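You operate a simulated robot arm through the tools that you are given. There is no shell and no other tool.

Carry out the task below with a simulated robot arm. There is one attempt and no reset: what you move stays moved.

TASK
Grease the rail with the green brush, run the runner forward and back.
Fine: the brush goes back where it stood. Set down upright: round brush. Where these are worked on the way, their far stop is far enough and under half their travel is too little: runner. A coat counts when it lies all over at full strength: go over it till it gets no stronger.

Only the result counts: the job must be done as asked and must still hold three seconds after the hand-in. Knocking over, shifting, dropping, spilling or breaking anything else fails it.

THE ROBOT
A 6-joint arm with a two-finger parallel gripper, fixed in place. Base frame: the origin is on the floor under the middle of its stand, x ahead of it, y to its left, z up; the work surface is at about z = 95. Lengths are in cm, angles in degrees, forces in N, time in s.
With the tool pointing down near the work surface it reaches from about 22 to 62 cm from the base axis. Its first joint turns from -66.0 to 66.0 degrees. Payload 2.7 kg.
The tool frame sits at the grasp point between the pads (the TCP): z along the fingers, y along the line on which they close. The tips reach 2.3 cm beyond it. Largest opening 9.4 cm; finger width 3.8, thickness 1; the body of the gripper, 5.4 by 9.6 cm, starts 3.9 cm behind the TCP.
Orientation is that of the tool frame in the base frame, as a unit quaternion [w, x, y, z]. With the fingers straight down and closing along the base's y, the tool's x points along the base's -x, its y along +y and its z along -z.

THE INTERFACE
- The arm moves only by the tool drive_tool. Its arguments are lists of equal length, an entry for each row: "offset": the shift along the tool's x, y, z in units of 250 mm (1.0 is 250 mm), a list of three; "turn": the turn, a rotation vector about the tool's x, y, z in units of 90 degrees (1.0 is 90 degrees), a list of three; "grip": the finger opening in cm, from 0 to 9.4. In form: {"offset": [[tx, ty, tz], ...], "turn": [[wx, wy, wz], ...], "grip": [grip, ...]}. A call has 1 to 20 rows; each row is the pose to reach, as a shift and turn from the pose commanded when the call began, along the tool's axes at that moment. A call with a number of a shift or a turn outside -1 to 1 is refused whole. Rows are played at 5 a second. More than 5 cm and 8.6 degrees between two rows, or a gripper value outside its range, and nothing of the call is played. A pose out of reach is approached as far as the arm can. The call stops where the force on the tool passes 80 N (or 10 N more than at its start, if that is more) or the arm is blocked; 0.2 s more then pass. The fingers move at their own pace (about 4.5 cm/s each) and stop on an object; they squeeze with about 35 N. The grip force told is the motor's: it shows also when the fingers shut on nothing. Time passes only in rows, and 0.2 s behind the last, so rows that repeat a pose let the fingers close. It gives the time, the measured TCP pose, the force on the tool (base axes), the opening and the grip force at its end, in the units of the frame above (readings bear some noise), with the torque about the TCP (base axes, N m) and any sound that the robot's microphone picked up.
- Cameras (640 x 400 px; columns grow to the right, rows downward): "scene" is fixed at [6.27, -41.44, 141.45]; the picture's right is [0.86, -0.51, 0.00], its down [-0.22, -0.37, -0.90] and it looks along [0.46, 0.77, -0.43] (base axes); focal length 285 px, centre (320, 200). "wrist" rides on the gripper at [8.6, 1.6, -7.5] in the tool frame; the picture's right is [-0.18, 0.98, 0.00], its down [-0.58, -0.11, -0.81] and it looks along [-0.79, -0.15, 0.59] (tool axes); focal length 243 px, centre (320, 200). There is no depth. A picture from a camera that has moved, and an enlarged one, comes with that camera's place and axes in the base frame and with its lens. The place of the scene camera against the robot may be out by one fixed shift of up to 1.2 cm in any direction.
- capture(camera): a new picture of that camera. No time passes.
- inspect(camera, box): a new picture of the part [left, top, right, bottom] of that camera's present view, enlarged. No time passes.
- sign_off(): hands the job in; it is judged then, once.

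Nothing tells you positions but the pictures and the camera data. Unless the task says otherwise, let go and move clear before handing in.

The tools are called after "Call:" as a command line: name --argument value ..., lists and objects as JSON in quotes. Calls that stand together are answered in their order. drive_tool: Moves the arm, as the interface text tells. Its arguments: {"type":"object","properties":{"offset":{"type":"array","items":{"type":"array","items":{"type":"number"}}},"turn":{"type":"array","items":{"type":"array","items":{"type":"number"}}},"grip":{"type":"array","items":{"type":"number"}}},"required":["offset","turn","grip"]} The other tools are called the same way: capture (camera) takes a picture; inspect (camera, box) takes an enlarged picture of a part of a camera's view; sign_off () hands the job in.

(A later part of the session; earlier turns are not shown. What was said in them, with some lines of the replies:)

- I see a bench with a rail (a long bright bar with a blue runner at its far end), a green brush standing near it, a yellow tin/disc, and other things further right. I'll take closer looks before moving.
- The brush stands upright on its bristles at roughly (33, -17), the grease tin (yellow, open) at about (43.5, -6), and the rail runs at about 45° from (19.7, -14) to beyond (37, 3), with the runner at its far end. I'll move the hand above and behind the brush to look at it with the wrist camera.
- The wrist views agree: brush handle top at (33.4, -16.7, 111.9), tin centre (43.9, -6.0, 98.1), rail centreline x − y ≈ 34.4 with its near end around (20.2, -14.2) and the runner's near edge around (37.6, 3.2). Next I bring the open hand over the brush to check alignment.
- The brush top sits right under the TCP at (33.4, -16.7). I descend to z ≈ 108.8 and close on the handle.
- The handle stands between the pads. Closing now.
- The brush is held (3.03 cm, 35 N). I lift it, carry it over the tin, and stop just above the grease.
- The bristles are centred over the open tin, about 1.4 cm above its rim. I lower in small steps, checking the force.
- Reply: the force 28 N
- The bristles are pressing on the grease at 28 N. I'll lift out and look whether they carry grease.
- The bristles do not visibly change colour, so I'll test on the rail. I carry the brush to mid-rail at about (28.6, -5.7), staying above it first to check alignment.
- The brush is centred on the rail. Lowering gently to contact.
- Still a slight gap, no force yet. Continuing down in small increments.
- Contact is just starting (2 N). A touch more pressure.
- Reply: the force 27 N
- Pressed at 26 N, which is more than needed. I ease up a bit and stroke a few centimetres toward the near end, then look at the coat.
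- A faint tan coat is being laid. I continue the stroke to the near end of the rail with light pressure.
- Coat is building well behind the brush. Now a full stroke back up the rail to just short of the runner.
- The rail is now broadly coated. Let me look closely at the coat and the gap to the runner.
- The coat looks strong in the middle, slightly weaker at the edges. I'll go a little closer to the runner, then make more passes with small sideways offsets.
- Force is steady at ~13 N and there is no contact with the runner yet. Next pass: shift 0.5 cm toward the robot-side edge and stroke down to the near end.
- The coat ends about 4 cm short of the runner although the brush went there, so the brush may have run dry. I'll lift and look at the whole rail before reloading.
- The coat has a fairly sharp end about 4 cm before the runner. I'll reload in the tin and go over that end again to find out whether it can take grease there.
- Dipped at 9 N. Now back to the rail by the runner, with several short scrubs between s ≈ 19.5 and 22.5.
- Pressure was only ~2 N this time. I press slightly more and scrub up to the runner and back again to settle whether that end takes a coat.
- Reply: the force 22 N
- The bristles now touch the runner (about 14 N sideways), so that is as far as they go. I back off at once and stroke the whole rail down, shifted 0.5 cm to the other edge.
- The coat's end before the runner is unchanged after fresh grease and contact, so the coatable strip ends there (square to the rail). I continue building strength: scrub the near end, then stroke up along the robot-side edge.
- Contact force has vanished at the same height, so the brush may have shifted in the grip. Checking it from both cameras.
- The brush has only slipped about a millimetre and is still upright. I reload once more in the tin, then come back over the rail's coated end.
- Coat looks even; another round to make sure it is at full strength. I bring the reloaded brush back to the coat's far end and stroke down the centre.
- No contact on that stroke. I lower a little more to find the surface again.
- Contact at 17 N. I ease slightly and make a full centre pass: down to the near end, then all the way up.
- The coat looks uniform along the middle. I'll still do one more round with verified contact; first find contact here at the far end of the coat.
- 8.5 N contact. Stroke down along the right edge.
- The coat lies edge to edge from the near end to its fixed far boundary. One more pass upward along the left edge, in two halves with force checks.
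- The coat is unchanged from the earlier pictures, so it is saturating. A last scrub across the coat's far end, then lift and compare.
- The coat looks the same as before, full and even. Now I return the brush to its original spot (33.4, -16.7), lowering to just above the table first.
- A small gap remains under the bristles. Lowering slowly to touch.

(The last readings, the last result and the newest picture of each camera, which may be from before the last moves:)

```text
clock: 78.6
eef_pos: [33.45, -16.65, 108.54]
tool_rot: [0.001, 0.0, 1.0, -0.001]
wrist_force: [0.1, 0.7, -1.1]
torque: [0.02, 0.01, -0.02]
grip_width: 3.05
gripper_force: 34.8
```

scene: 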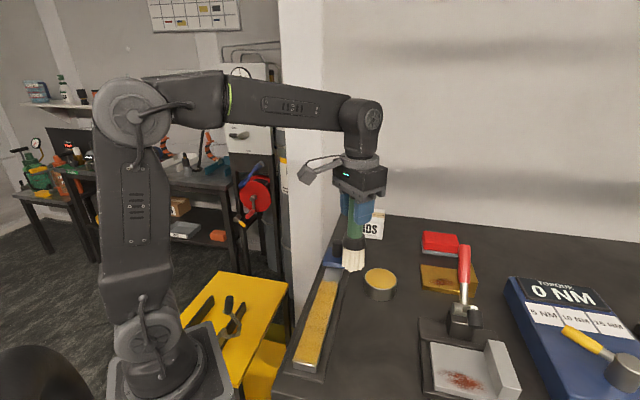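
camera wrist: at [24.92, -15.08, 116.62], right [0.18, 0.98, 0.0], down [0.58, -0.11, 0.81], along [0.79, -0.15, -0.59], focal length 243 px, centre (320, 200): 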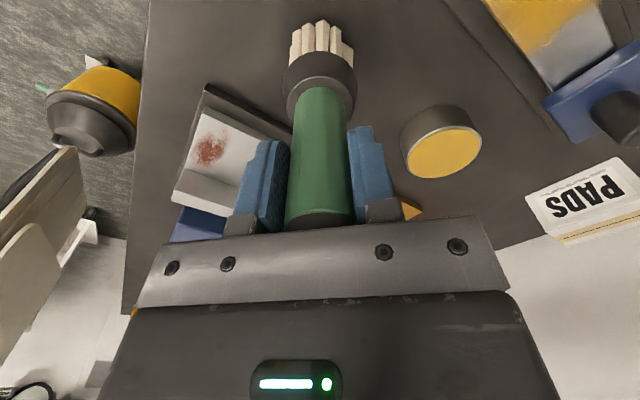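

Call:
drive_tool --offset '[[0, 0, 0.002], [0, 0, 0.004], [0, 0, 0.004]]' --turn '[[0, 0, 0], [0, 0, 0], [0, 0, 0]]' --grip '[1, 1, 1]'

Call:
inspect --camera "scene" --box '[340, 310, 410, 370]'

```text
clock: 79.4
eef_pos: [33.54, -16.61, 108.44]
tool_rot: [0.001, -0.001, 1.0, -0.001]
wrist_force: [0.1, 0.1, -1.3]
torque: [0.02, 0.0, 0.01]
grip_width: 3.0
gripper_force: 34.9
```

```text
6.67 times, centred on (375, 340) of scene
camera zoom: at [6.27, -41.45, 141.45], right [0.86, -0.51, 0.0], down [-0.22, -0.37, -0.9], along [0.46, 0.77, -0.43], focal length 1902 px, centre (-47, -733)
```

zoom: 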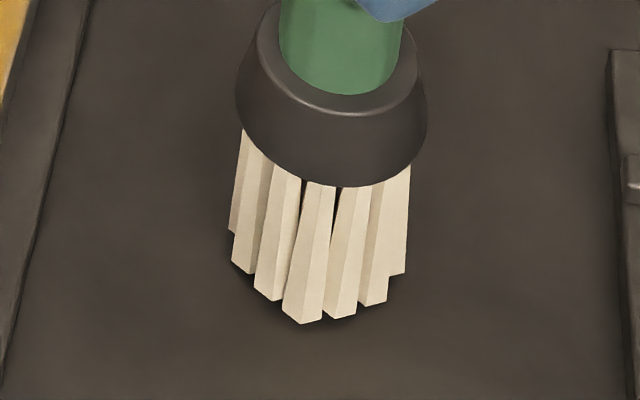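

Call:
drive_tool --offset '[[0, 0, 0.002], [0, 0, 0.004], [0, 0, 0.004]]' --turn '[[0, 0, 0], [0, 0, 0], [0, 0, 0]]' --grip '[1, 1, 1]'

```text
clock: 80.2
eef_pos: [33.57, -16.69, 108.28]
tool_rot: [0.0, 0.0, 1.0, 0.0]
wrist_force: [0.5, 0.4, 1.3]
torque: [0.05, 0.01, 0.02]
grip_width: 3.01
gripper_force: 35.2
```

Call:
drive_tool --offset '[[0, 0, 0.001], [0, 0, 0.002], [0, 0, 0.002]]' --turn '[[0, 0, 0], [0, 0, 0], [0, 0, 0]]' --grip '[1, 1, 1]'

Call:
inspect --camera "scene" --box '[330, 250, 430, 370]'

Call:
capture --camera "wrist"

```text
clock: 81.0
eef_pos: [33.75, -16.65, 108.35]
tool_rot: [0.001, 0.0, 1.0, -0.001]
wrist_force: [-2.3, -0.6, 7.6]
torque: [-0.05, 0.13, -0.03]
grip_width: 3.05
gripper_force: 35.1
```

```text
3.33 times, centred on (380, 310) of scene
camera zoom: at [6.25, -41.44, 141.46], right [0.86, -0.51, 0.0], down [-0.22, -0.37, -0.9], along [0.46, 0.77, -0.43], focal length 951 px, centre (120, -167)
```

zoom: 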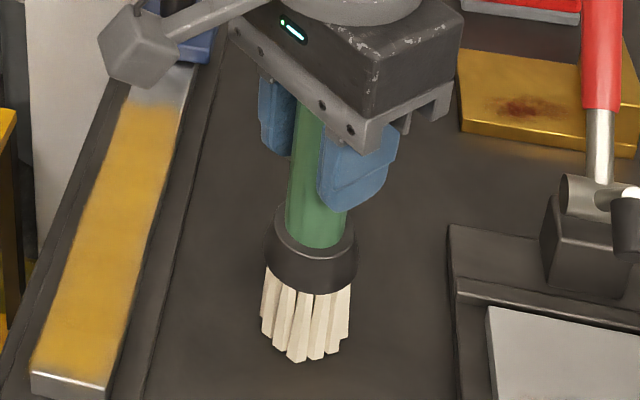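

```text
taken
camera wrist: at [24.87, -15.07, 115.79], right [0.18, 0.98, 0.0], down [0.58, -0.11, 0.81], along [0.79, -0.15, -0.59], focal length 243 px, centre (320, 200)
```

wrist: 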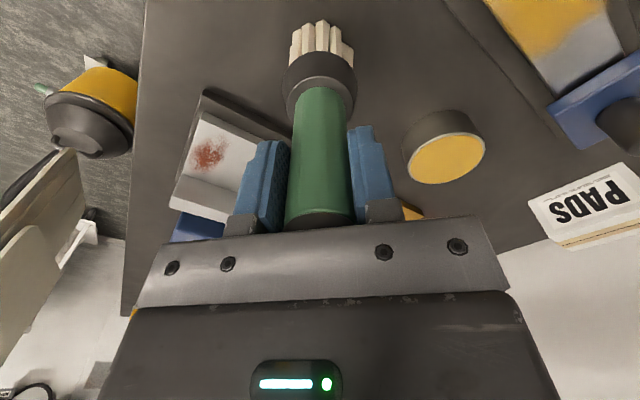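

Brush stands on the table with light contact. Opening the fingers and rising straight up.

Call:
drive_tool --offset '[[0, 0, -0.001], [0, 0, -0.001], [0, 0, -0.001], [0, 0, -0.001], [0, 0, -0.001], [0, 0, -0.001], [0, 0, -0.001]]' --turn '[[0, 0, 0], [0, 0, 0], [0, 0, 0], [0, 0, 0], [0, 0, 0], [0, 0, 0], [0, 0, 0]]' --grip '[3.5, 4.5, 6, 8, 9.4, 9.4, 9.4]'

Call:
capture --camera "wrist"

Call:
inspect --camera "scene" --box '[330, 250, 430, 370]'

```text
clock: 82.6
eef_pos: [33.61, -16.75, 108.26]
tool_rot: [0.001, 0.0, 1.0, 0.0]
wrist_force: [-1.2, -0.8, 10.0]
torque: [0.02, -0.01, 0.0]
grip_width: 9.42
gripper_force: 0.0
```

```text
taken
camera wrist: at [24.83, -15.09, 115.75], right [0.18, 0.98, 0.0], down [0.58, -0.11, 0.81], along [0.79, -0.15, -0.59], focal length 243 px, centre (320, 200)
```

wrist: 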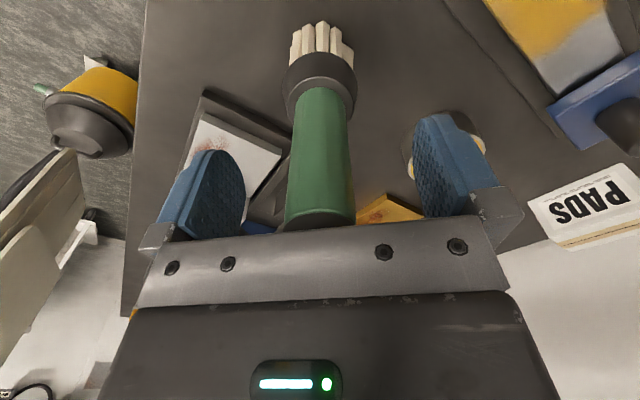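

```text
3.33 times, centred on (380, 310) of scene
camera zoom: at [6.25, -41.44, 141.46], right [0.86, -0.51, 0.0], down [-0.22, -0.37, -0.9], along [0.46, 0.77, -0.43], focal length 951 px, centre (120, -167)
```

zoom: 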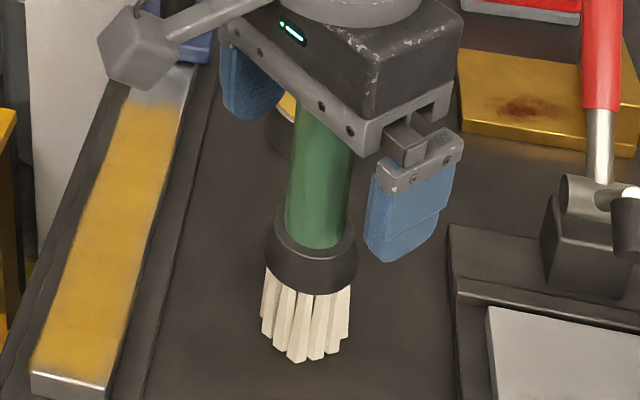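

The palm is resting lightly on the handle's top; I rise straight up, clear of the brush.

Call:
drive_tool --offset '[[0, 0, -0.01], [0, 0, -0.05], [0, 0, -0.12], [0, 0, -0.25], [0, 0, -0.4], [0, 0, -0.5], [0, 0, -0.5]]' --turn '[[0, 0, 0], [0, 0, 0], [0, 0, 0], [0, 0, 0], [0, 0, 0], [0, 0, 0], [0, 0, 0]]' --grip '[9.4, 9.4, 9.4, 9.4, 9.4, 9.4, 9.4]'

Call:
capture --camera "wrist"

Call:
capture --camera "scene"

Call:
inspect --camera "scene" --box '[260, 300, 420, 400]'

Call:
inspect --camera "scene" --box '[260, 200, 420, 300]'

```text
clock: 84.2
eef_pos: [33.36, -16.73, 120.78]
tool_rot: [0.001, 0.0, 1.0, -0.001]
wrist_force: [-0.6, -0.3, 0.1]
torque: [-0.04, 0.01, 0.0]
grip_width: 9.4
gripper_force: 0.2
```

```text
taken
camera wrist: at [24.74, -15.14, 128.21], right [0.18, 0.98, 0.0], down [0.58, -0.11, 0.81], along [0.79, -0.15, -0.59], focal length 243 px, centre (320, 200)
```

wrist: 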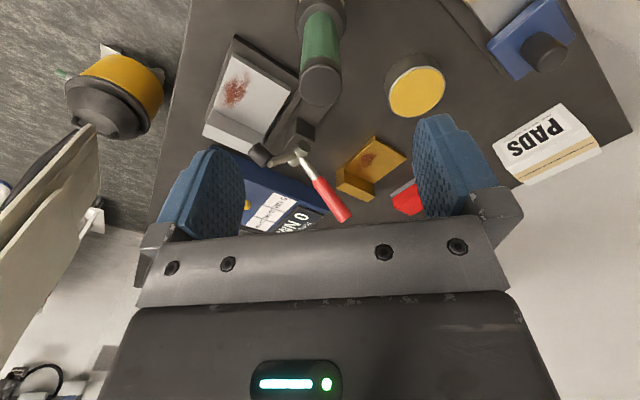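

```text
taken
```

scene: 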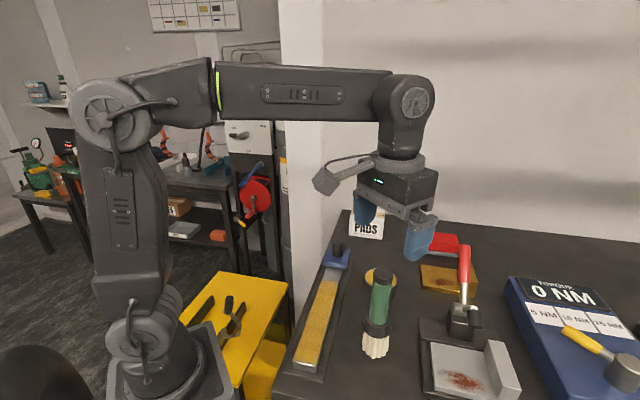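

```text
4.00 times, centred on (340, 350) of scene
camera zoom: at [6.27, -41.44, 141.45], right [0.86, -0.51, 0.0], down [-0.22, -0.37, -0.9], along [0.46, 0.77, -0.43], focal length 1141 px, centre (240, -400)
```

zoom: 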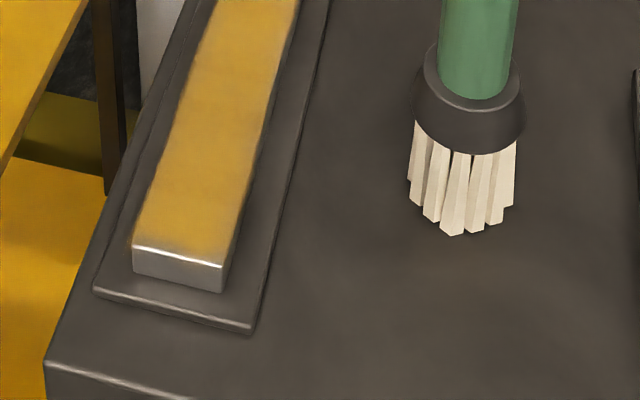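

```text
4.00 times, centred on (340, 250) of scene
camera zoom: at [6.27, -41.44, 141.45], right [0.86, -0.51, 0.0], down [-0.22, -0.37, -0.9], along [0.46, 0.77, -0.43], focal length 1141 px, centre (240, 0)
```

zoom: 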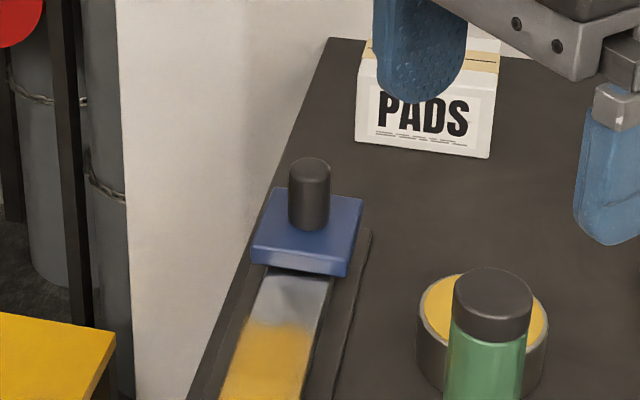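

The brush stands back exactly at its original spot, upright. Next the runner: its knob is at about (39.7, 5.4), top z ≈ 102.9. I move above it, turning the hand 45° so the fingers close along the rail.

Call:
drive_tool --offset '[[-0.028, 0.0982, 0], [-0.056, 0.1964, 0], [-0.084, 0.2947, 0], [-0.112, 0.3929, 0], [-0.14, 0.4911, 0.05], [-0.168, 0.5893, 0.1], [-0.196, 0.6876, 0.15], [-0.224, 0.7858, 0.2], [-0.252, 0.884, 0.25], [-0.252, 0.884, 0.25]]' --turn '[[0, 0, 0.0556], [0, 0, 0.1111], [0, 0, 0.1667], [0, 0, 0.2222], [0, 0, 0.2778], [0, 0, 0.3333], [0, 0, 0.3889], [0, 0, 0.4444], [0, 0, 0.5], [0, 0, 0.5]]' --grip '[9.4, 9.4, 9.4, 9.4, 9.4, 9.4, 9.4, 9.4, 9.4, 9.4]'

Call:
capture --camera "wrist"

Call:
capture --camera "scene"

```text
clock: 86.4
eef_pos: [39.85, 5.32, 114.51]
tool_rot: [0.001, 0.383, 0.924, -0.001]
wrist_force: [0.5, -0.9, 0.3]
torque: [0.03, -0.02, -0.04]
grip_width: 9.4
gripper_force: 0.0
```

```text
taken
camera wrist: at [34.92, 12.51, 121.93], right [0.83, 0.56, 0.0], down [0.33, -0.49, 0.81], along [0.46, -0.67, -0.59], focal length 243 px, centre (320, 200)
```

wrist: 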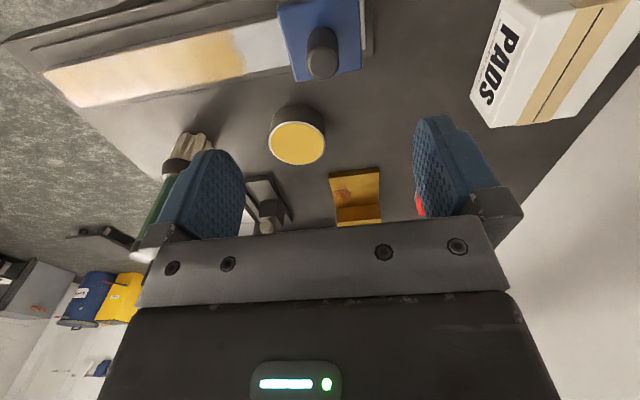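

```text
taken
```

scene: 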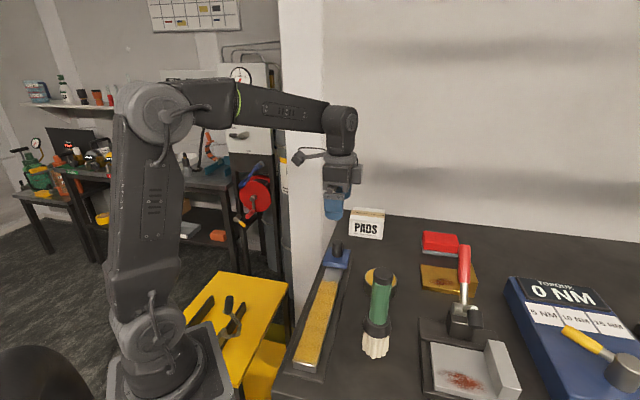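

Call:
inspect --camera "wrist" --box '[240, 0, 400, 100]'

Call:
inspect --camera "wrist" --box '[0, 0, 400, 170]'

```text
4.00 times, centred on (320, 50) of wrist
camera zoom: at [34.92, 12.51, 121.93], right [0.83, 0.56, 0.0], down [0.33, -0.49, 0.81], along [0.46, -0.67, -0.59], focal length 970 px, centre (320, 800)
```

zoom: 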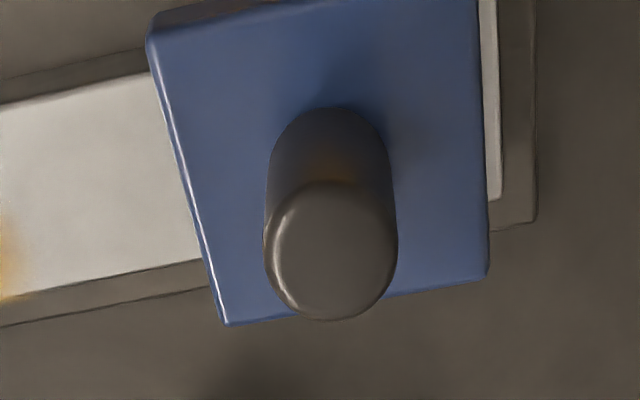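

```text
1.60 times, centred on (200, 85) of wrist
camera zoom: at [34.92, 12.51, 121.93], right [0.83, 0.56, 0.0], down [0.33, -0.49, 0.81], along [0.46, -0.67, -0.59], focal length 388 px, centre (512, 384)
```

zoom: 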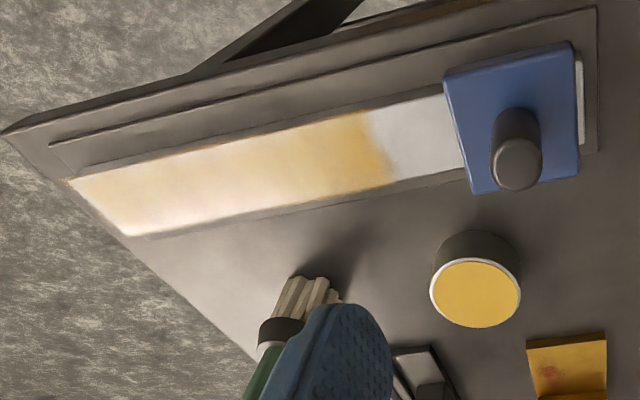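

The knob (about 2.5 cm wide, 3.6 cm tall) is at roughly (40.0, 5.5) with the runner's top at z ≈ 99.0. I lower the open hand around it with the tips staying above the runner's plate.

Call:
drive_tool --offset '[[-0.0071, 0.0099, 0.1], [-0.0071, 0.0099, 0.2], [-0.0071, 0.0099, 0.3], [-0.0071, 0.0099, 0.4], [-0.0071, 0.0099, 0.46], [-0.0071, 0.0099, 0.488], [-0.0071, 0.0099, 0.488]]' --turn '[[0, 0, 0], [0, 0, 0], [0, 0, 0], [0, 0, 0], [0, 0, 0], [0, 0, 0], [0, 0, 0]]' --grip '[9.4, 9.4, 9.4, 9.4, 9.4, 9.4, 9.4]'

Call:
capture --camera "wrist"

Call:
inspect --camera "scene" --box '[280, 190, 400, 290]'

```text
clock: 88.0
eef_pos: [40.19, 5.59, 102.25]
tool_rot: [0.0, 0.383, 0.924, 0.0]
wrist_force: [0.3, -0.3, 0.2]
torque: [0.03, -0.01, 0.03]
grip_width: 9.4
gripper_force: 0.0
```

```text
taken
camera wrist: at [35.09, 12.78, 109.73], right [0.83, 0.56, 0.0], down [0.33, -0.49, 0.81], along [0.46, -0.67, -0.59], focal length 243 px, centre (320, 200)
```

wrist: 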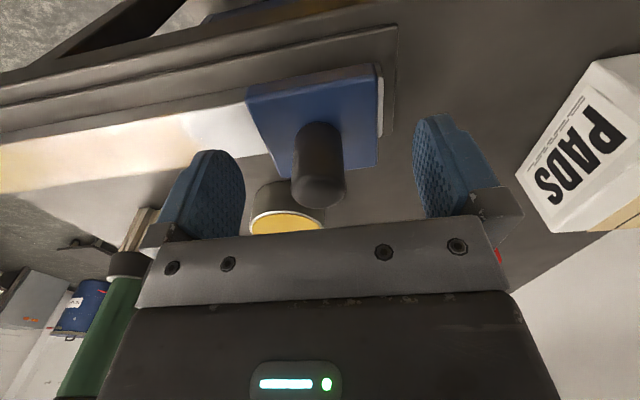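

```text
4.00 times, centred on (340, 240) of scene
camera zoom: at [6.27, -41.44, 141.45], right [0.86, -0.51, 0.0], down [-0.22, -0.37, -0.9], along [0.46, 0.77, -0.43], focal length 1141 px, centre (240, 40)
```

zoom: 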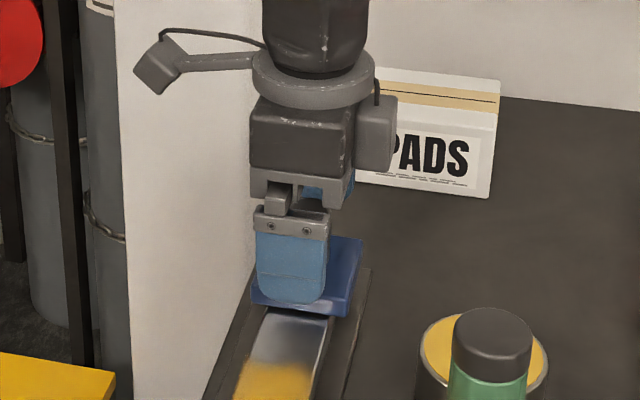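

The knob stands between the fingers. I close them to a loose cage around it (3.0 cm) so I can push it along the rail without forcing it sideways.

Call:
drive_tool --offset '[[0, 0, 0], [0, 0, 0], [0, 0, 0], [0, 0, 0], [0, 0, 0], [0, 0, 0]]' --turn '[[0, 0, 0], [0, 0, 0], [0, 0, 0], [0, 0, 0], [0, 0, 0], [0, 0, 0]]' --grip '[6, 4.5, 3.5, 3.0, 3.0, 3.0]'

Call:
capture --camera "wrist"

Call:
inspect --camera "scene" --box '[280, 190, 400, 290]'

```text
clock: 89.4
eef_pos: [40.19, 5.62, 102.25]
tool_rot: [0.002, 0.383, 0.924, 0.0]
wrist_force: [0.6, 1.0, 0.6]
torque: [-0.01, 0.0, -0.02]
grip_width: 3.0
gripper_force: 0.1
```

```text
taken
camera wrist: at [35.09, 12.77, 109.75], right [0.83, 0.56, 0.0], down [0.33, -0.49, 0.81], along [0.46, -0.67, -0.59], focal length 243 px, centre (320, 200)
```

wrist: 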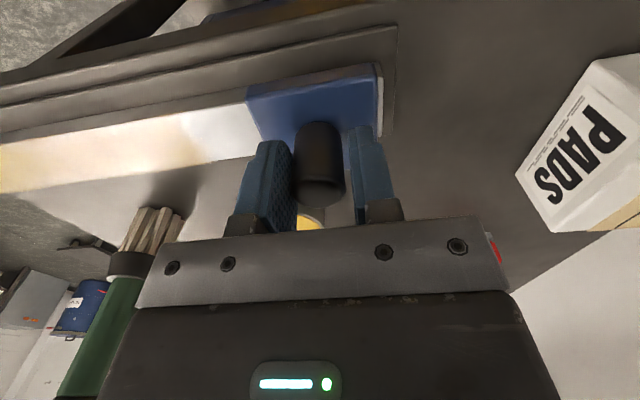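

```text
4.00 times, centred on (340, 240) of scene
camera zoom: at [6.27, -41.44, 141.45], right [0.86, -0.51, 0.0], down [-0.22, -0.37, -0.9], along [0.46, 0.77, -0.43], focal length 1141 px, centre (240, 40)
```

zoom: 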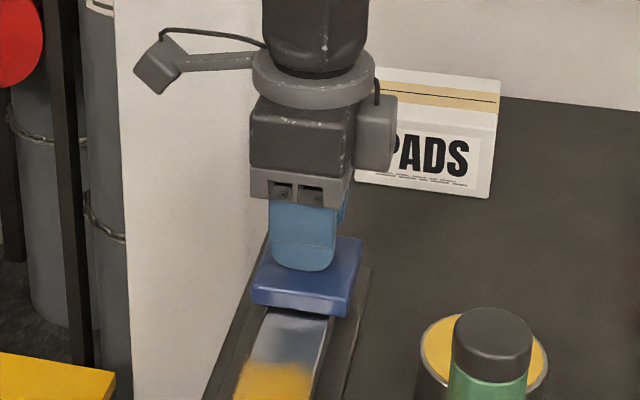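

Knob caged. I push the runner forward (toward the near end) a few centimetres first and check forces.

Call:
drive_tool --offset '[[0, -0.03, 0], [0, -0.07, 0], [0, -0.11, 0], [0, -0.15, 0], [0, -0.19, 0], [0, -0.23, 0], [0, -0.23, 0]]' --turn '[[0, 0, 0], [0, 0, 0], [0, 0, 0], [0, 0, 0], [0, 0, 0], [0, 0, 0], [0, 0, 0]]' --grip '[3.0, 3.0, 3.0, 3.0, 3.0, 3.0, 3.0]'

Call:
inspect --camera "scene" --box '[270, 190, 410, 310]'

```text
clock: 91.0
eef_pos: [36.1, 1.41, 102.24]
tool_rot: [0.001, 0.383, 0.924, -0.001]
wrist_force: [-0.3, 0.3, -0.1]
torque: [0.0, -0.04, -0.03]
grip_width: 3.01
gripper_force: 0.1
```

```text
3.33 times, centred on (340, 250) of scene
camera zoom: at [6.27, -41.45, 141.45], right [0.86, -0.51, 0.0], down [-0.22, -0.37, -0.9], along [0.46, 0.77, -0.43], focal length 951 px, centre (253, 33)
```

zoom: 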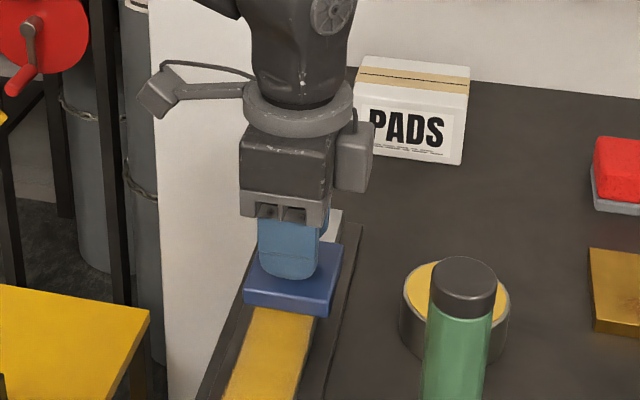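

It slides freely. I continue forward along the rail.

Call:
drive_tool --offset '[[0, -0.03, 0], [0, -0.07, 0], [0, -0.11, 0], [0, -0.15, 0], [0, -0.19, 0], [0, -0.23, 0], [0, -0.27, 0], [0, -0.31, 0], [0, -0.35, 0], [0, -0.39, 0], [0, -0.43, 0], [0, -0.47, 0], [0, -0.51, 0], [0, -0.55, 0], [0, -0.58, 0], [0, -0.58, 0]]' --turn '[[0, 0, 0], [0, 0, 0], [0, 0, 0], [0, 0, 0], [0, 0, 0], [0, 0, 0], [0, 0, 0], [0, 0, 0], [0, 0, 0], [0, 0, 0], [0, 0, 0], [0, 0, 0], [0, 0, 0], [0, 0, 0], [0, 0, 0], [0, 0, 0]]' --grip '[3.0, 3.0, 3.0, 3.0, 3.0, 3.0, 3.0, 3.0, 3.0, 3.0, 3.0, 3.0, 3.0, 3.0, 3.0, 3.0]'

Call:
capture --camera "scene"

Call:
capture --camera "wrist"

Call:
inspect --camera "scene" --box '[270, 230, 390, 390]'

```text
clock: 94.4
eef_pos: [25.83, -8.79, 102.21]
tool_rot: [0.001, 0.383, 0.924, -0.001]
wrist_force: [0.6, 0.6, -0.8]
torque: [-0.01, 0.0, 0.02]
grip_width: 3.03
gripper_force: 0.2
```

```text
taken
```

scene: 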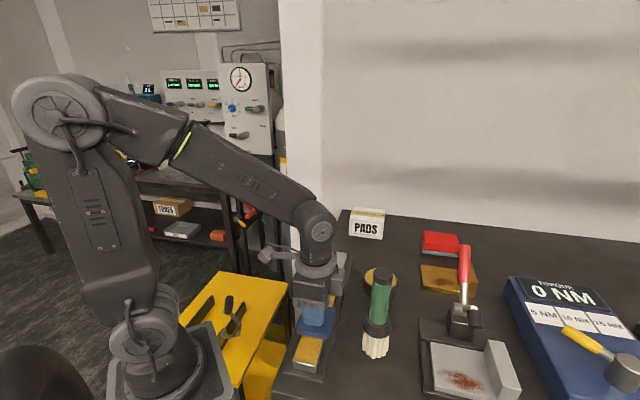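

```text
taken
camera wrist: at [20.79, -1.58, 109.78], right [0.83, 0.56, 0.0], down [0.33, -0.49, 0.81], along [0.46, -0.67, -0.59], focal length 243 px, centre (320, 200)
```

wrist: 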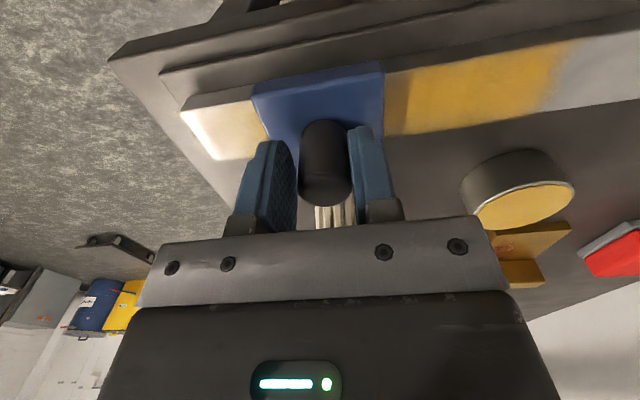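

```text
2.50 times, centred on (330, 310) of scene
camera zoom: at [6.27, -41.44, 141.45], right [0.86, -0.51, 0.0], down [-0.22, -0.37, -0.9], along [0.46, 0.77, -0.43], focal length 713 px, centre (295, -75)
```

zoom: 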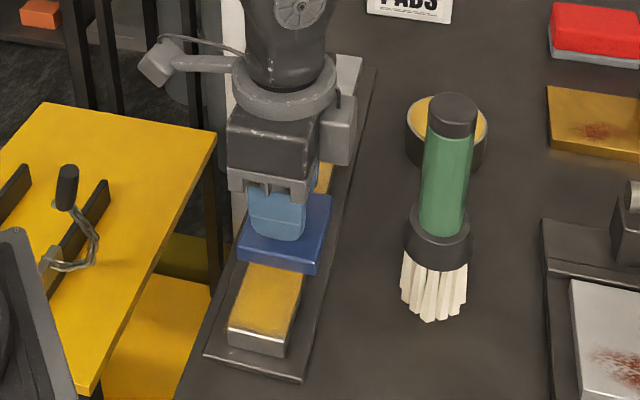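

Runner has covered most of its way. I go on slowly to find the forward stop.

Call:
drive_tool --offset '[[0, -0.02, 0], [0, -0.04, 0], [0, -0.06, 0], [0, -0.08, 0], [0, -0.1, 0], [0, -0.12, 0], [0, -0.12, 0]]' --turn '[[0, 0, 0], [0, 0, 0], [0, 0, 0], [0, 0, 0], [0, 0, 0], [0, 0, 0], [0, 0, 0]]' --grip '[3.0, 3.0, 3.0, 3.0, 3.0, 3.0, 3.0]'

Call:
inspect --camera "scene" --box '[270, 280, 390, 390]'

```text
clock: 96.0
eef_pos: [23.66, -10.91, 102.27]
tool_rot: [0.0, 0.384, 0.923, -0.001]
wrist_force: [1.6, 0.5, 1.1]
torque: [0.01, -0.03, -0.02]
grip_width: 3.06
gripper_force: 0.9
```

```text
3.64 times, centred on (330, 335) of scene
camera zoom: at [6.27, -41.44, 141.46], right [0.86, -0.51, 0.0], down [-0.22, -0.37, -0.9], along [0.46, 0.77, -0.43], focal length 1037 px, centre (284, -291)
```

zoom: 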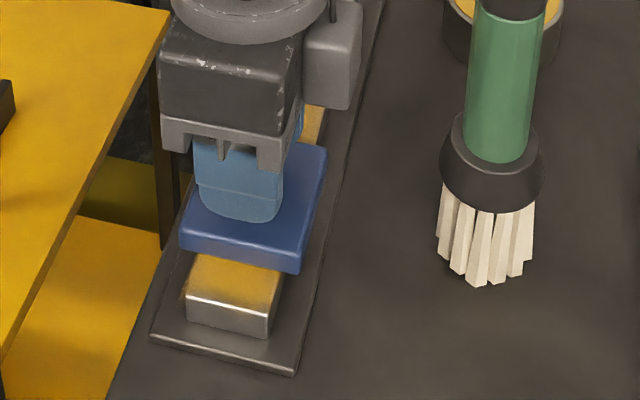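

Call:
drive_tool --offset '[[0, -0.01, 0], [0, -0.02, 0], [0, -0.03, 0], [0, -0.03, 0]]' --turn '[[0, 0, 0], [0, 0, 0], [0, 0, 0], [0, 0, 0]]' --grip '[3.0, 3.0, 3.0, 3.0]'

Call:
inspect --camera "scene" --box '[270, 280, 390, 390]'

```text
clock: 97.0
eef_pos: [23.15, -11.46, 102.34]
tool_rot: [0.001, 0.382, 0.924, -0.001]
wrist_force: [1.7, 0.7, -1.0]
torque: [-0.02, -0.03, -0.02]
grip_width: 3.1
gripper_force: 1.5
```

```text
3.64 times, centred on (330, 335) of scene
camera zoom: at [6.28, -41.44, 141.46], right [0.86, -0.51, 0.0], down [-0.22, -0.37, -0.9], along [0.46, 0.77, -0.43], focal length 1037 px, centre (284, -291)
```

zoom: 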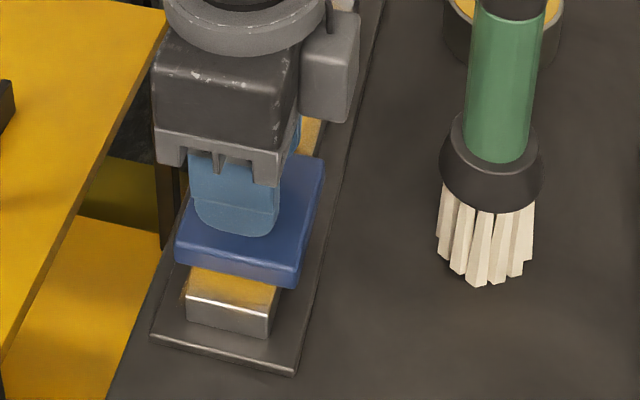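

Call:
drive_tool --offset '[[0, -0.01, 0], [0, -0.02, 0], [0, -0.03, 0], [0, -0.04, 0], [0, -0.04, 0]]' --turn '[[0, 0, 0], [0, 0, 0], [0, 0, 0], [0, 0, 0], [0, 0, 0]]' --grip '[3.0, 3.0, 3.0, 3.0, 3.0]'

Call:
inspect --camera "scene" --box '[270, 280, 390, 390]'

Call:
capture --camera "wrist"

```text
clock: 98.2
eef_pos: [22.59, -12.09, 102.32]
tool_rot: [0.002, 0.383, 0.924, 0.0]
wrist_force: [18.5, 20.1, -1.2]
torque: [0.15, 0.14, 0.05]
grip_width: 4.17
gripper_force: 13.8
```

```text
3.64 times, centred on (330, 335) of scene
camera zoom: at [6.32, -41.39, 141.47], right [0.86, -0.51, 0.0], down [-0.22, -0.37, -0.9], along [0.46, 0.77, -0.43], focal length 1037 px, centre (284, -291)
```

zoom: 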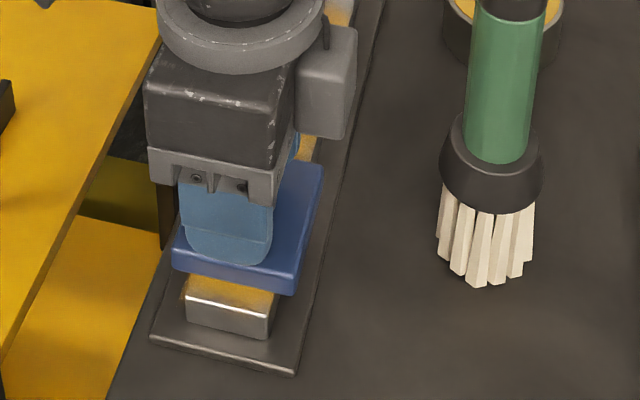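

```text
taken
camera wrist: at [17.54, -4.9, 109.76], right [0.83, 0.56, 0.0], down [0.33, -0.49, 0.81], along [0.46, -0.67, -0.59], focal length 243 px, centre (320, 200)
```

wrist: 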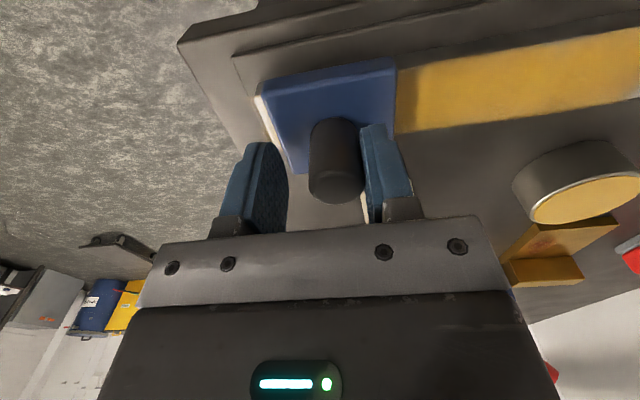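

The runner hit its forward stop (27 N). Now I run it back toward the far end.

Call:
drive_tool --offset '[[0, 0.02, 0], [0, 0.05, 0], [0, 0.09, 0], [0, 0.13, 0], [0, 0.17, 0], [0, 0.21, 0], [0, 0.25, 0], [0, 0.29, 0], [0, 0.33, 0], [0, 0.37, 0], [0, 0.41, 0], [0, 0.45, 0], [0, 0.49, 0], [0, 0.53, 0], [0, 0.57, 0], [0, 0.61, 0], [0, 0.65, 0], [0, 0.69, 0], [0, 0.73, 0], [0, 0.73, 0]]' --turn '[[0, 0, 0], [0, 0, 0], [0, 0, 0], [0, 0, 0], [0, 0, 0], [0, 0, 0], [0, 0, 0], [0, 0, 0], [0, 0, 0], [0, 0, 0], [0, 0, 0], [0, 0, 0], [0, 0, 0], [0, 0, 0], [0, 0, 0], [0, 0, 0], [0, 0, 0], [0, 0, 0], [0, 0, 0], [0, 0, 0]]' --grip '[3.0, 3.0, 3.0, 3.0, 3.0, 3.0, 3.0, 3.0, 3.0, 3.0, 3.0, 3.0, 3.0, 3.0, 3.0, 3.0, 3.0, 3.0, 3.0, 3.0]'

Call:
inspect --camera "scene" --box '[270, 200, 390, 390]'

Call:
capture --camera "wrist"

```text
clock: 102.4
eef_pos: [35.28, 0.65, 102.19]
tool_rot: [0.001, 0.383, 0.924, 0.0]
wrist_force: [0.0, 0.0, 0.0]
torque: [0.01, 0.02, 0.0]
grip_width: 3.0
gripper_force: 0.0
```

```text
2.11 times, centred on (330, 295) of scene
camera zoom: at [6.27, -41.44, 141.45], right [0.86, -0.51, 0.0], down [-0.22, -0.37, -0.9], along [0.46, 0.77, -0.43], focal length 600 px, centre (299, 0)
```

zoom: 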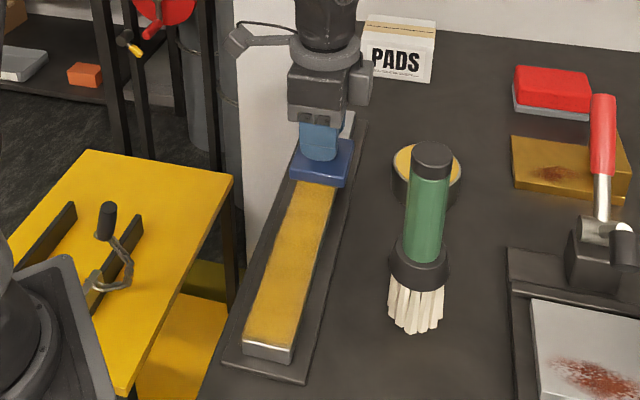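

```text
taken
camera wrist: at [30.28, 7.95, 109.71], right [0.83, 0.56, 0.0], down [0.33, -0.49, 0.81], along [0.46, -0.67, -0.59], focal length 243 px, centre (320, 200)
```

wrist: 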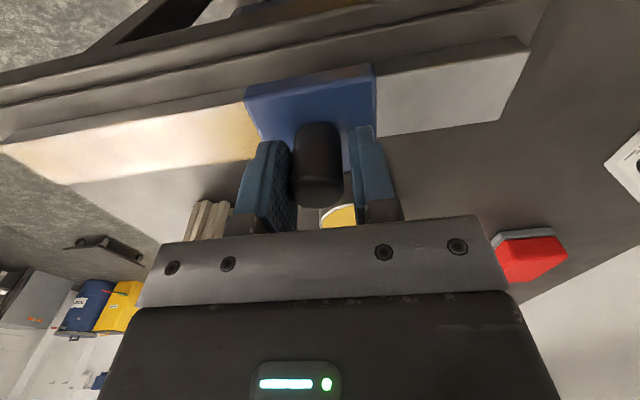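

Going on back, slower near the far end.

Call:
drive_tool --offset '[[0, 0.04, 0], [0, 0.08, 0], [0, 0.12, 0], [0, 0.16, 0], [0, 0.2, 0], [0, 0.23, 0], [0, 0.25, 0], [0, 0.26, 0], [0, 0.27, 0], [0, 0.27, 0]]' --turn '[[0, 0, 0], [0, 0, 0], [0, 0, 0], [0, 0, 0], [0, 0, 0], [0, 0, 0], [0, 0, 0], [0, 0, 0], [0, 0, 0], [0, 0, 0]]' --grip '[3.0, 3.0, 3.0, 3.0, 3.0, 3.0, 3.0, 3.0, 3.0, 3.0]'

Call:
capture --camera "wrist"

Call:
inspect --camera "scene" --box '[260, 200, 420, 300]'

```text
clock: 104.6
eef_pos: [40.14, 5.45, 102.26]
tool_rot: [0.001, 0.383, 0.924, 0.0]
wrist_force: [-2.1, -1.1, 0.8]
torque: [-0.03, 0.03, 0.02]
grip_width: 3.06
gripper_force: 0.9
```

```text
taken
camera wrist: at [35.1, 12.73, 109.77], right [0.83, 0.56, 0.0], down [0.33, -0.49, 0.81], along [0.46, -0.67, -0.59], focal length 243 px, centre (320, 200)
```

wrist: 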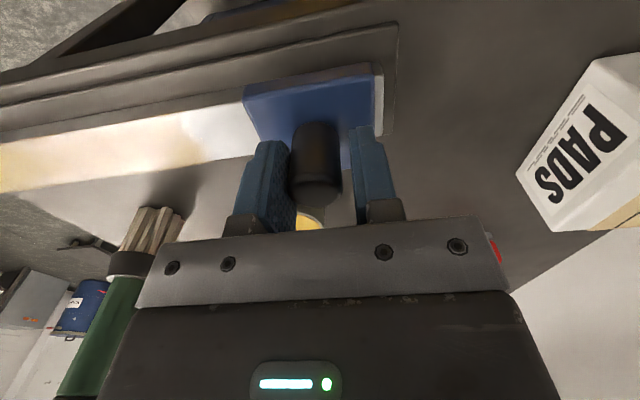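

```text
4.00 times, centred on (340, 250) of scene
camera zoom: at [6.26, -41.45, 141.45], right [0.86, -0.51, 0.0], down [-0.22, -0.37, -0.9], along [0.46, 0.77, -0.43], focal length 1141 px, centre (240, 0)
```

zoom: 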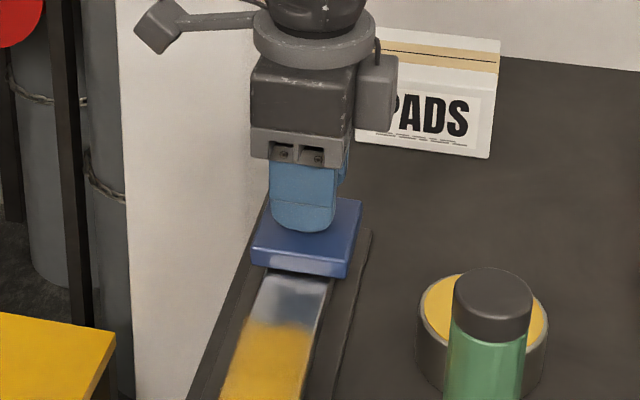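

Nearly home; compared with the first picture it's a couple of millimetres short. I push gently to the stop.

Call:
drive_tool --offset '[[0, 0.006, 0], [0, 0.012, 0], [0, 0.018, 0], [0, 0.024, 0], [0, 0.024, 0]]' --turn '[[0, 0, 0], [0, 0, 0], [0, 0, 0], [0, 0, 0], [0, 0, 0]]' --grip '[3.0, 3.0, 3.0, 3.0, 3.0]'

Call:
inspect --camera "scene" --box '[260, 200, 420, 300]'

```text
clock: 105.8
eef_pos: [40.36, 5.79, 102.23]
tool_rot: [0.0, 0.383, 0.924, 0.0]
wrist_force: [-12.8, -10.9, 5.7]
torque: [-0.04, 0.16, -0.02]
grip_width: 3.72
gripper_force: 8.1
```

```text
4.00 times, centred on (340, 250) of scene
camera zoom: at [6.22, -41.48, 141.45], right [0.86, -0.51, 0.0], down [-0.22, -0.37, -0.9], along [0.46, 0.77, -0.43], focal length 1141 px, centre (240, 0)
```

zoom: 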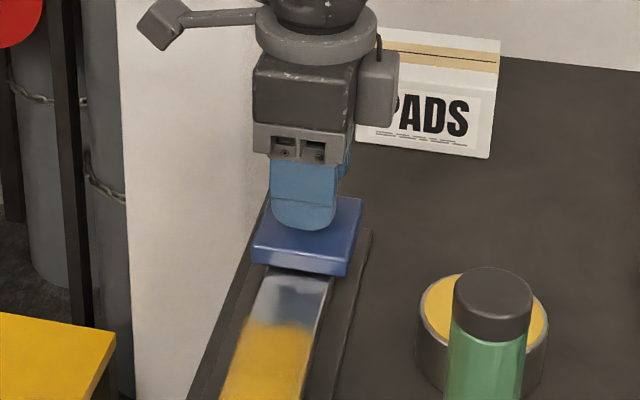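

The runner is against its home stop again. I centre the cage, open the fingers, and rise clear.

Call:
drive_tool --offset '[[0, -0.012, 0], [0, -0.022, 0], [0, -0.022, 0], [0, -0.022, 0], [0, -0.022, 0], [0, -0.022, 0], [0, -0.022, -0.08], [0, -0.022, -0.2], [0, -0.022, -0.35], [0, -0.022, -0.5], [0, -0.022, -0.5]]' --turn '[[0, 0, 0], [0, 0, 0], [0, 0, 0], [0, 0, 0], [0, 0, 0], [0, 0, 0], [0, 0, 0], [0, 0, 0], [0, 0, 0], [0, 0, 0], [0, 0, 0]]' --grip '[3.0, 3.0, 4.5, 6, 7, 7, 7, 7, 7, 7, 7]'

Call:
capture --camera "wrist"

Call:
inspect --camera "scene" --box '[260, 200, 420, 300]'

Call:
inspect --camera "scene" --box '[280, 230, 380, 390]'

Call:
capture --camera "scene"

```text
clock: 108.2
eef_pos: [40.2, 5.58, 114.83]
tool_rot: [0.001, 0.382, 0.924, 0.0]
wrist_force: [0.0, -0.5, -0.5]
torque: [-0.01, 0.02, -0.01]
grip_width: 7.0
gripper_force: 0.0
```

```text
taken
camera wrist: at [35.24, 12.73, 122.31], right [0.83, 0.56, 0.0], down [0.33, -0.49, 0.81], along [0.46, -0.67, -0.59], focal length 243 px, centre (320, 200)
```

wrist: 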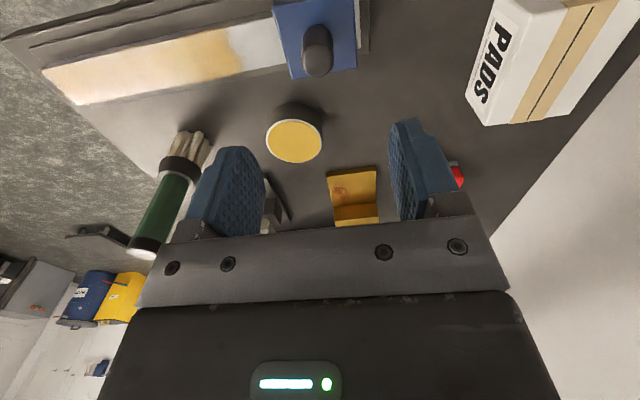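

```text
4.00 times, centred on (340, 250) of scene
camera zoom: at [6.27, -41.44, 141.45], right [0.86, -0.51, 0.0], down [-0.22, -0.37, -0.9], along [0.46, 0.77, -0.43], focal length 1141 px, centre (240, 0)
```

zoom: 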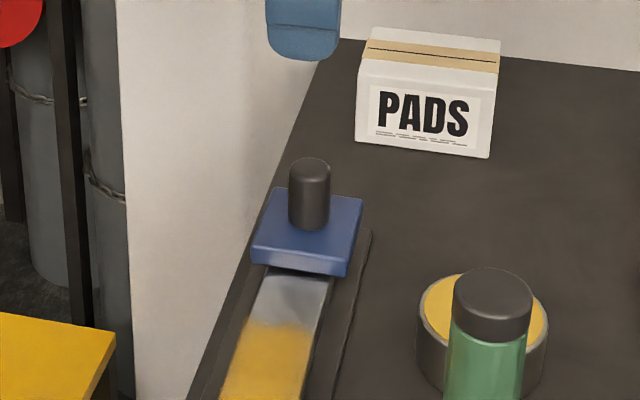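

```text
2.50 times, centred on (330, 310) of scene
camera zoom: at [6.27, -41.44, 141.45], right [0.86, -0.51, 0.0], down [-0.22, -0.37, -0.9], along [0.46, 0.77, -0.43], focal length 713 px, centre (295, -75)
```

zoom: 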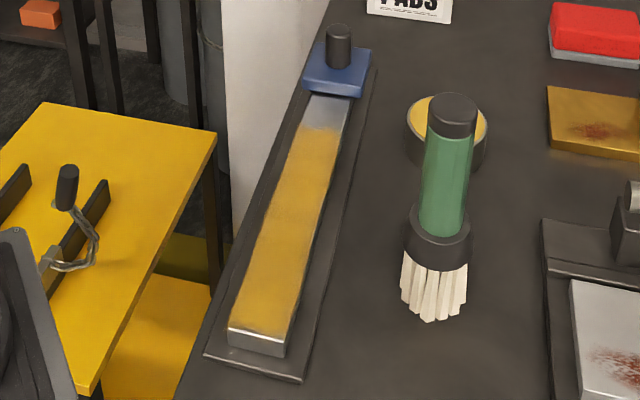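

```text
taken
```

scene: 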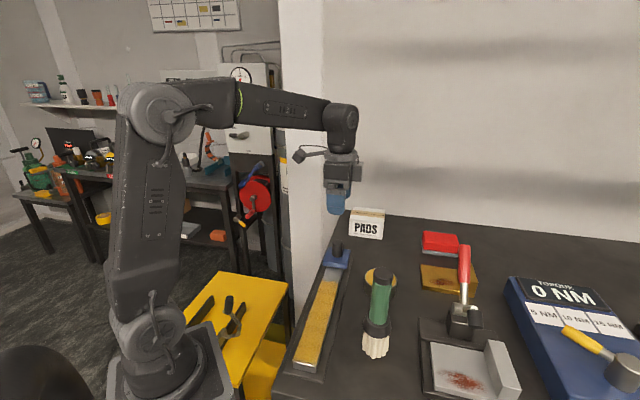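

The runner sits exactly where it began and the brush stands in its old place. A final close look at both ends of the coat before handing in.

Call:
inspect --camera "scene" --box '[290, 335, 330, 375]'

Call:
inspect --camera "scene" --box '[305, 275, 345, 315]'

Call:
inspect --camera "scene" --box '[310, 255, 350, 295]'

Call:
inspect --camera "wrist" --box '[0, 0, 400, 170]'

```text
10.00 times, centred on (310, 355) of scene
camera zoom: at [6.27, -41.44, 141.45], right [0.86, -0.51, 0.0], down [-0.22, -0.37, -0.9], along [0.46, 0.77, -0.43], focal length 2853 px, centre (420, -1350)
```

zoom: 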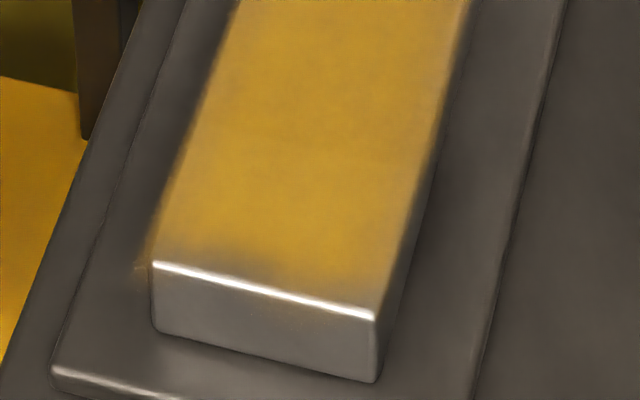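

```text
10.00 times, centred on (325, 295) of scene
camera zoom: at [6.27, -41.44, 141.45], right [0.86, -0.51, 0.0], down [-0.22, -0.37, -0.9], along [0.46, 0.77, -0.43], focal length 2853 px, centre (270, -750)
```

zoom: 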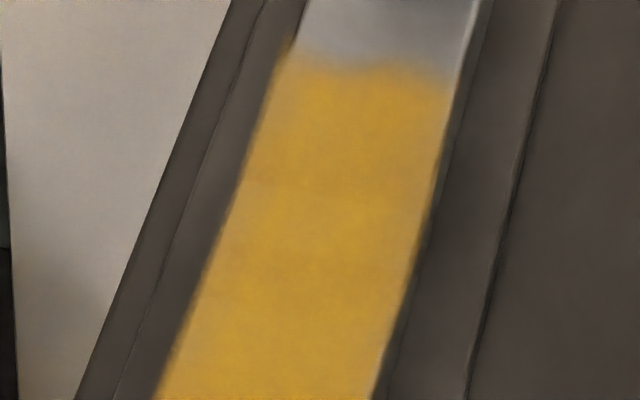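

```text
10.00 times, centred on (330, 275) of scene
camera zoom: at [6.27, -41.44, 141.45], right [0.86, -0.51, 0.0], down [-0.22, -0.37, -0.9], along [0.46, 0.77, -0.43], focal length 2853 px, centre (220, -550)
```

zoom: 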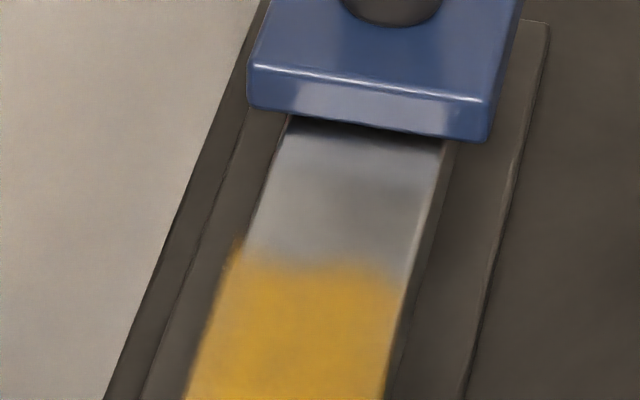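

```text
1.60 times, centred on (200, 85) of wrist
camera zoom: at [35.24, 12.73, 122.31], right [0.83, 0.56, 0.0], down [0.33, -0.49, 0.81], along [0.46, -0.67, -0.59], focal length 388 px, centre (512, 384)
```

zoom: 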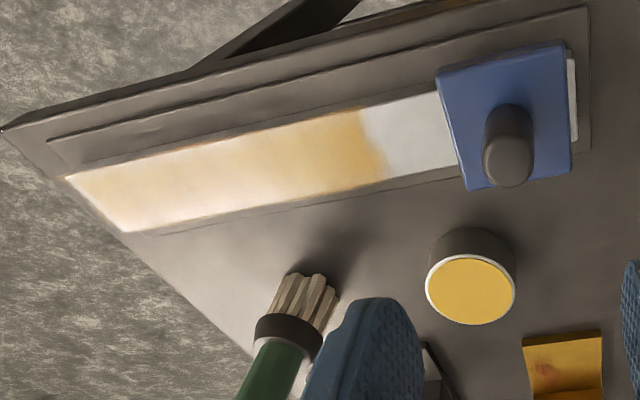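

The rail is coated evenly at full strength, and extra passes no longer changed it. The runner went forward to its stop and is back at its home stop. The green brush stands upright in its original place and the hand is clear, so I hand in.

Call:
sign_off

```text
The job is handed in.
```

I greased the rail with the green brush and ran the runner forward and back. I've handed the job in, but no verdict came back.

- **Rail:** the coat is even, and further passes, including with fresh grease, stopped changing it. It covers the full width, from the near end to about 4 cm short of the runner. The last 4 cm or so took no grease, even after I reloaded the brush and pressed on it. I took that as the edge of the strip to be coated. I did not grease the stretch under the runner's home position.
- **Runner:** I pushed it to its forward stop, about 24 cm, and then back against its home stop. It now sits where it began.
- **Brush:** it stands upright on its bristles at its original spot, to within a millimetre or two in the pictures.
- **Everything else:** nothing else looks moved or knocked over in the final pictures. The hand is open and clear above the runner.
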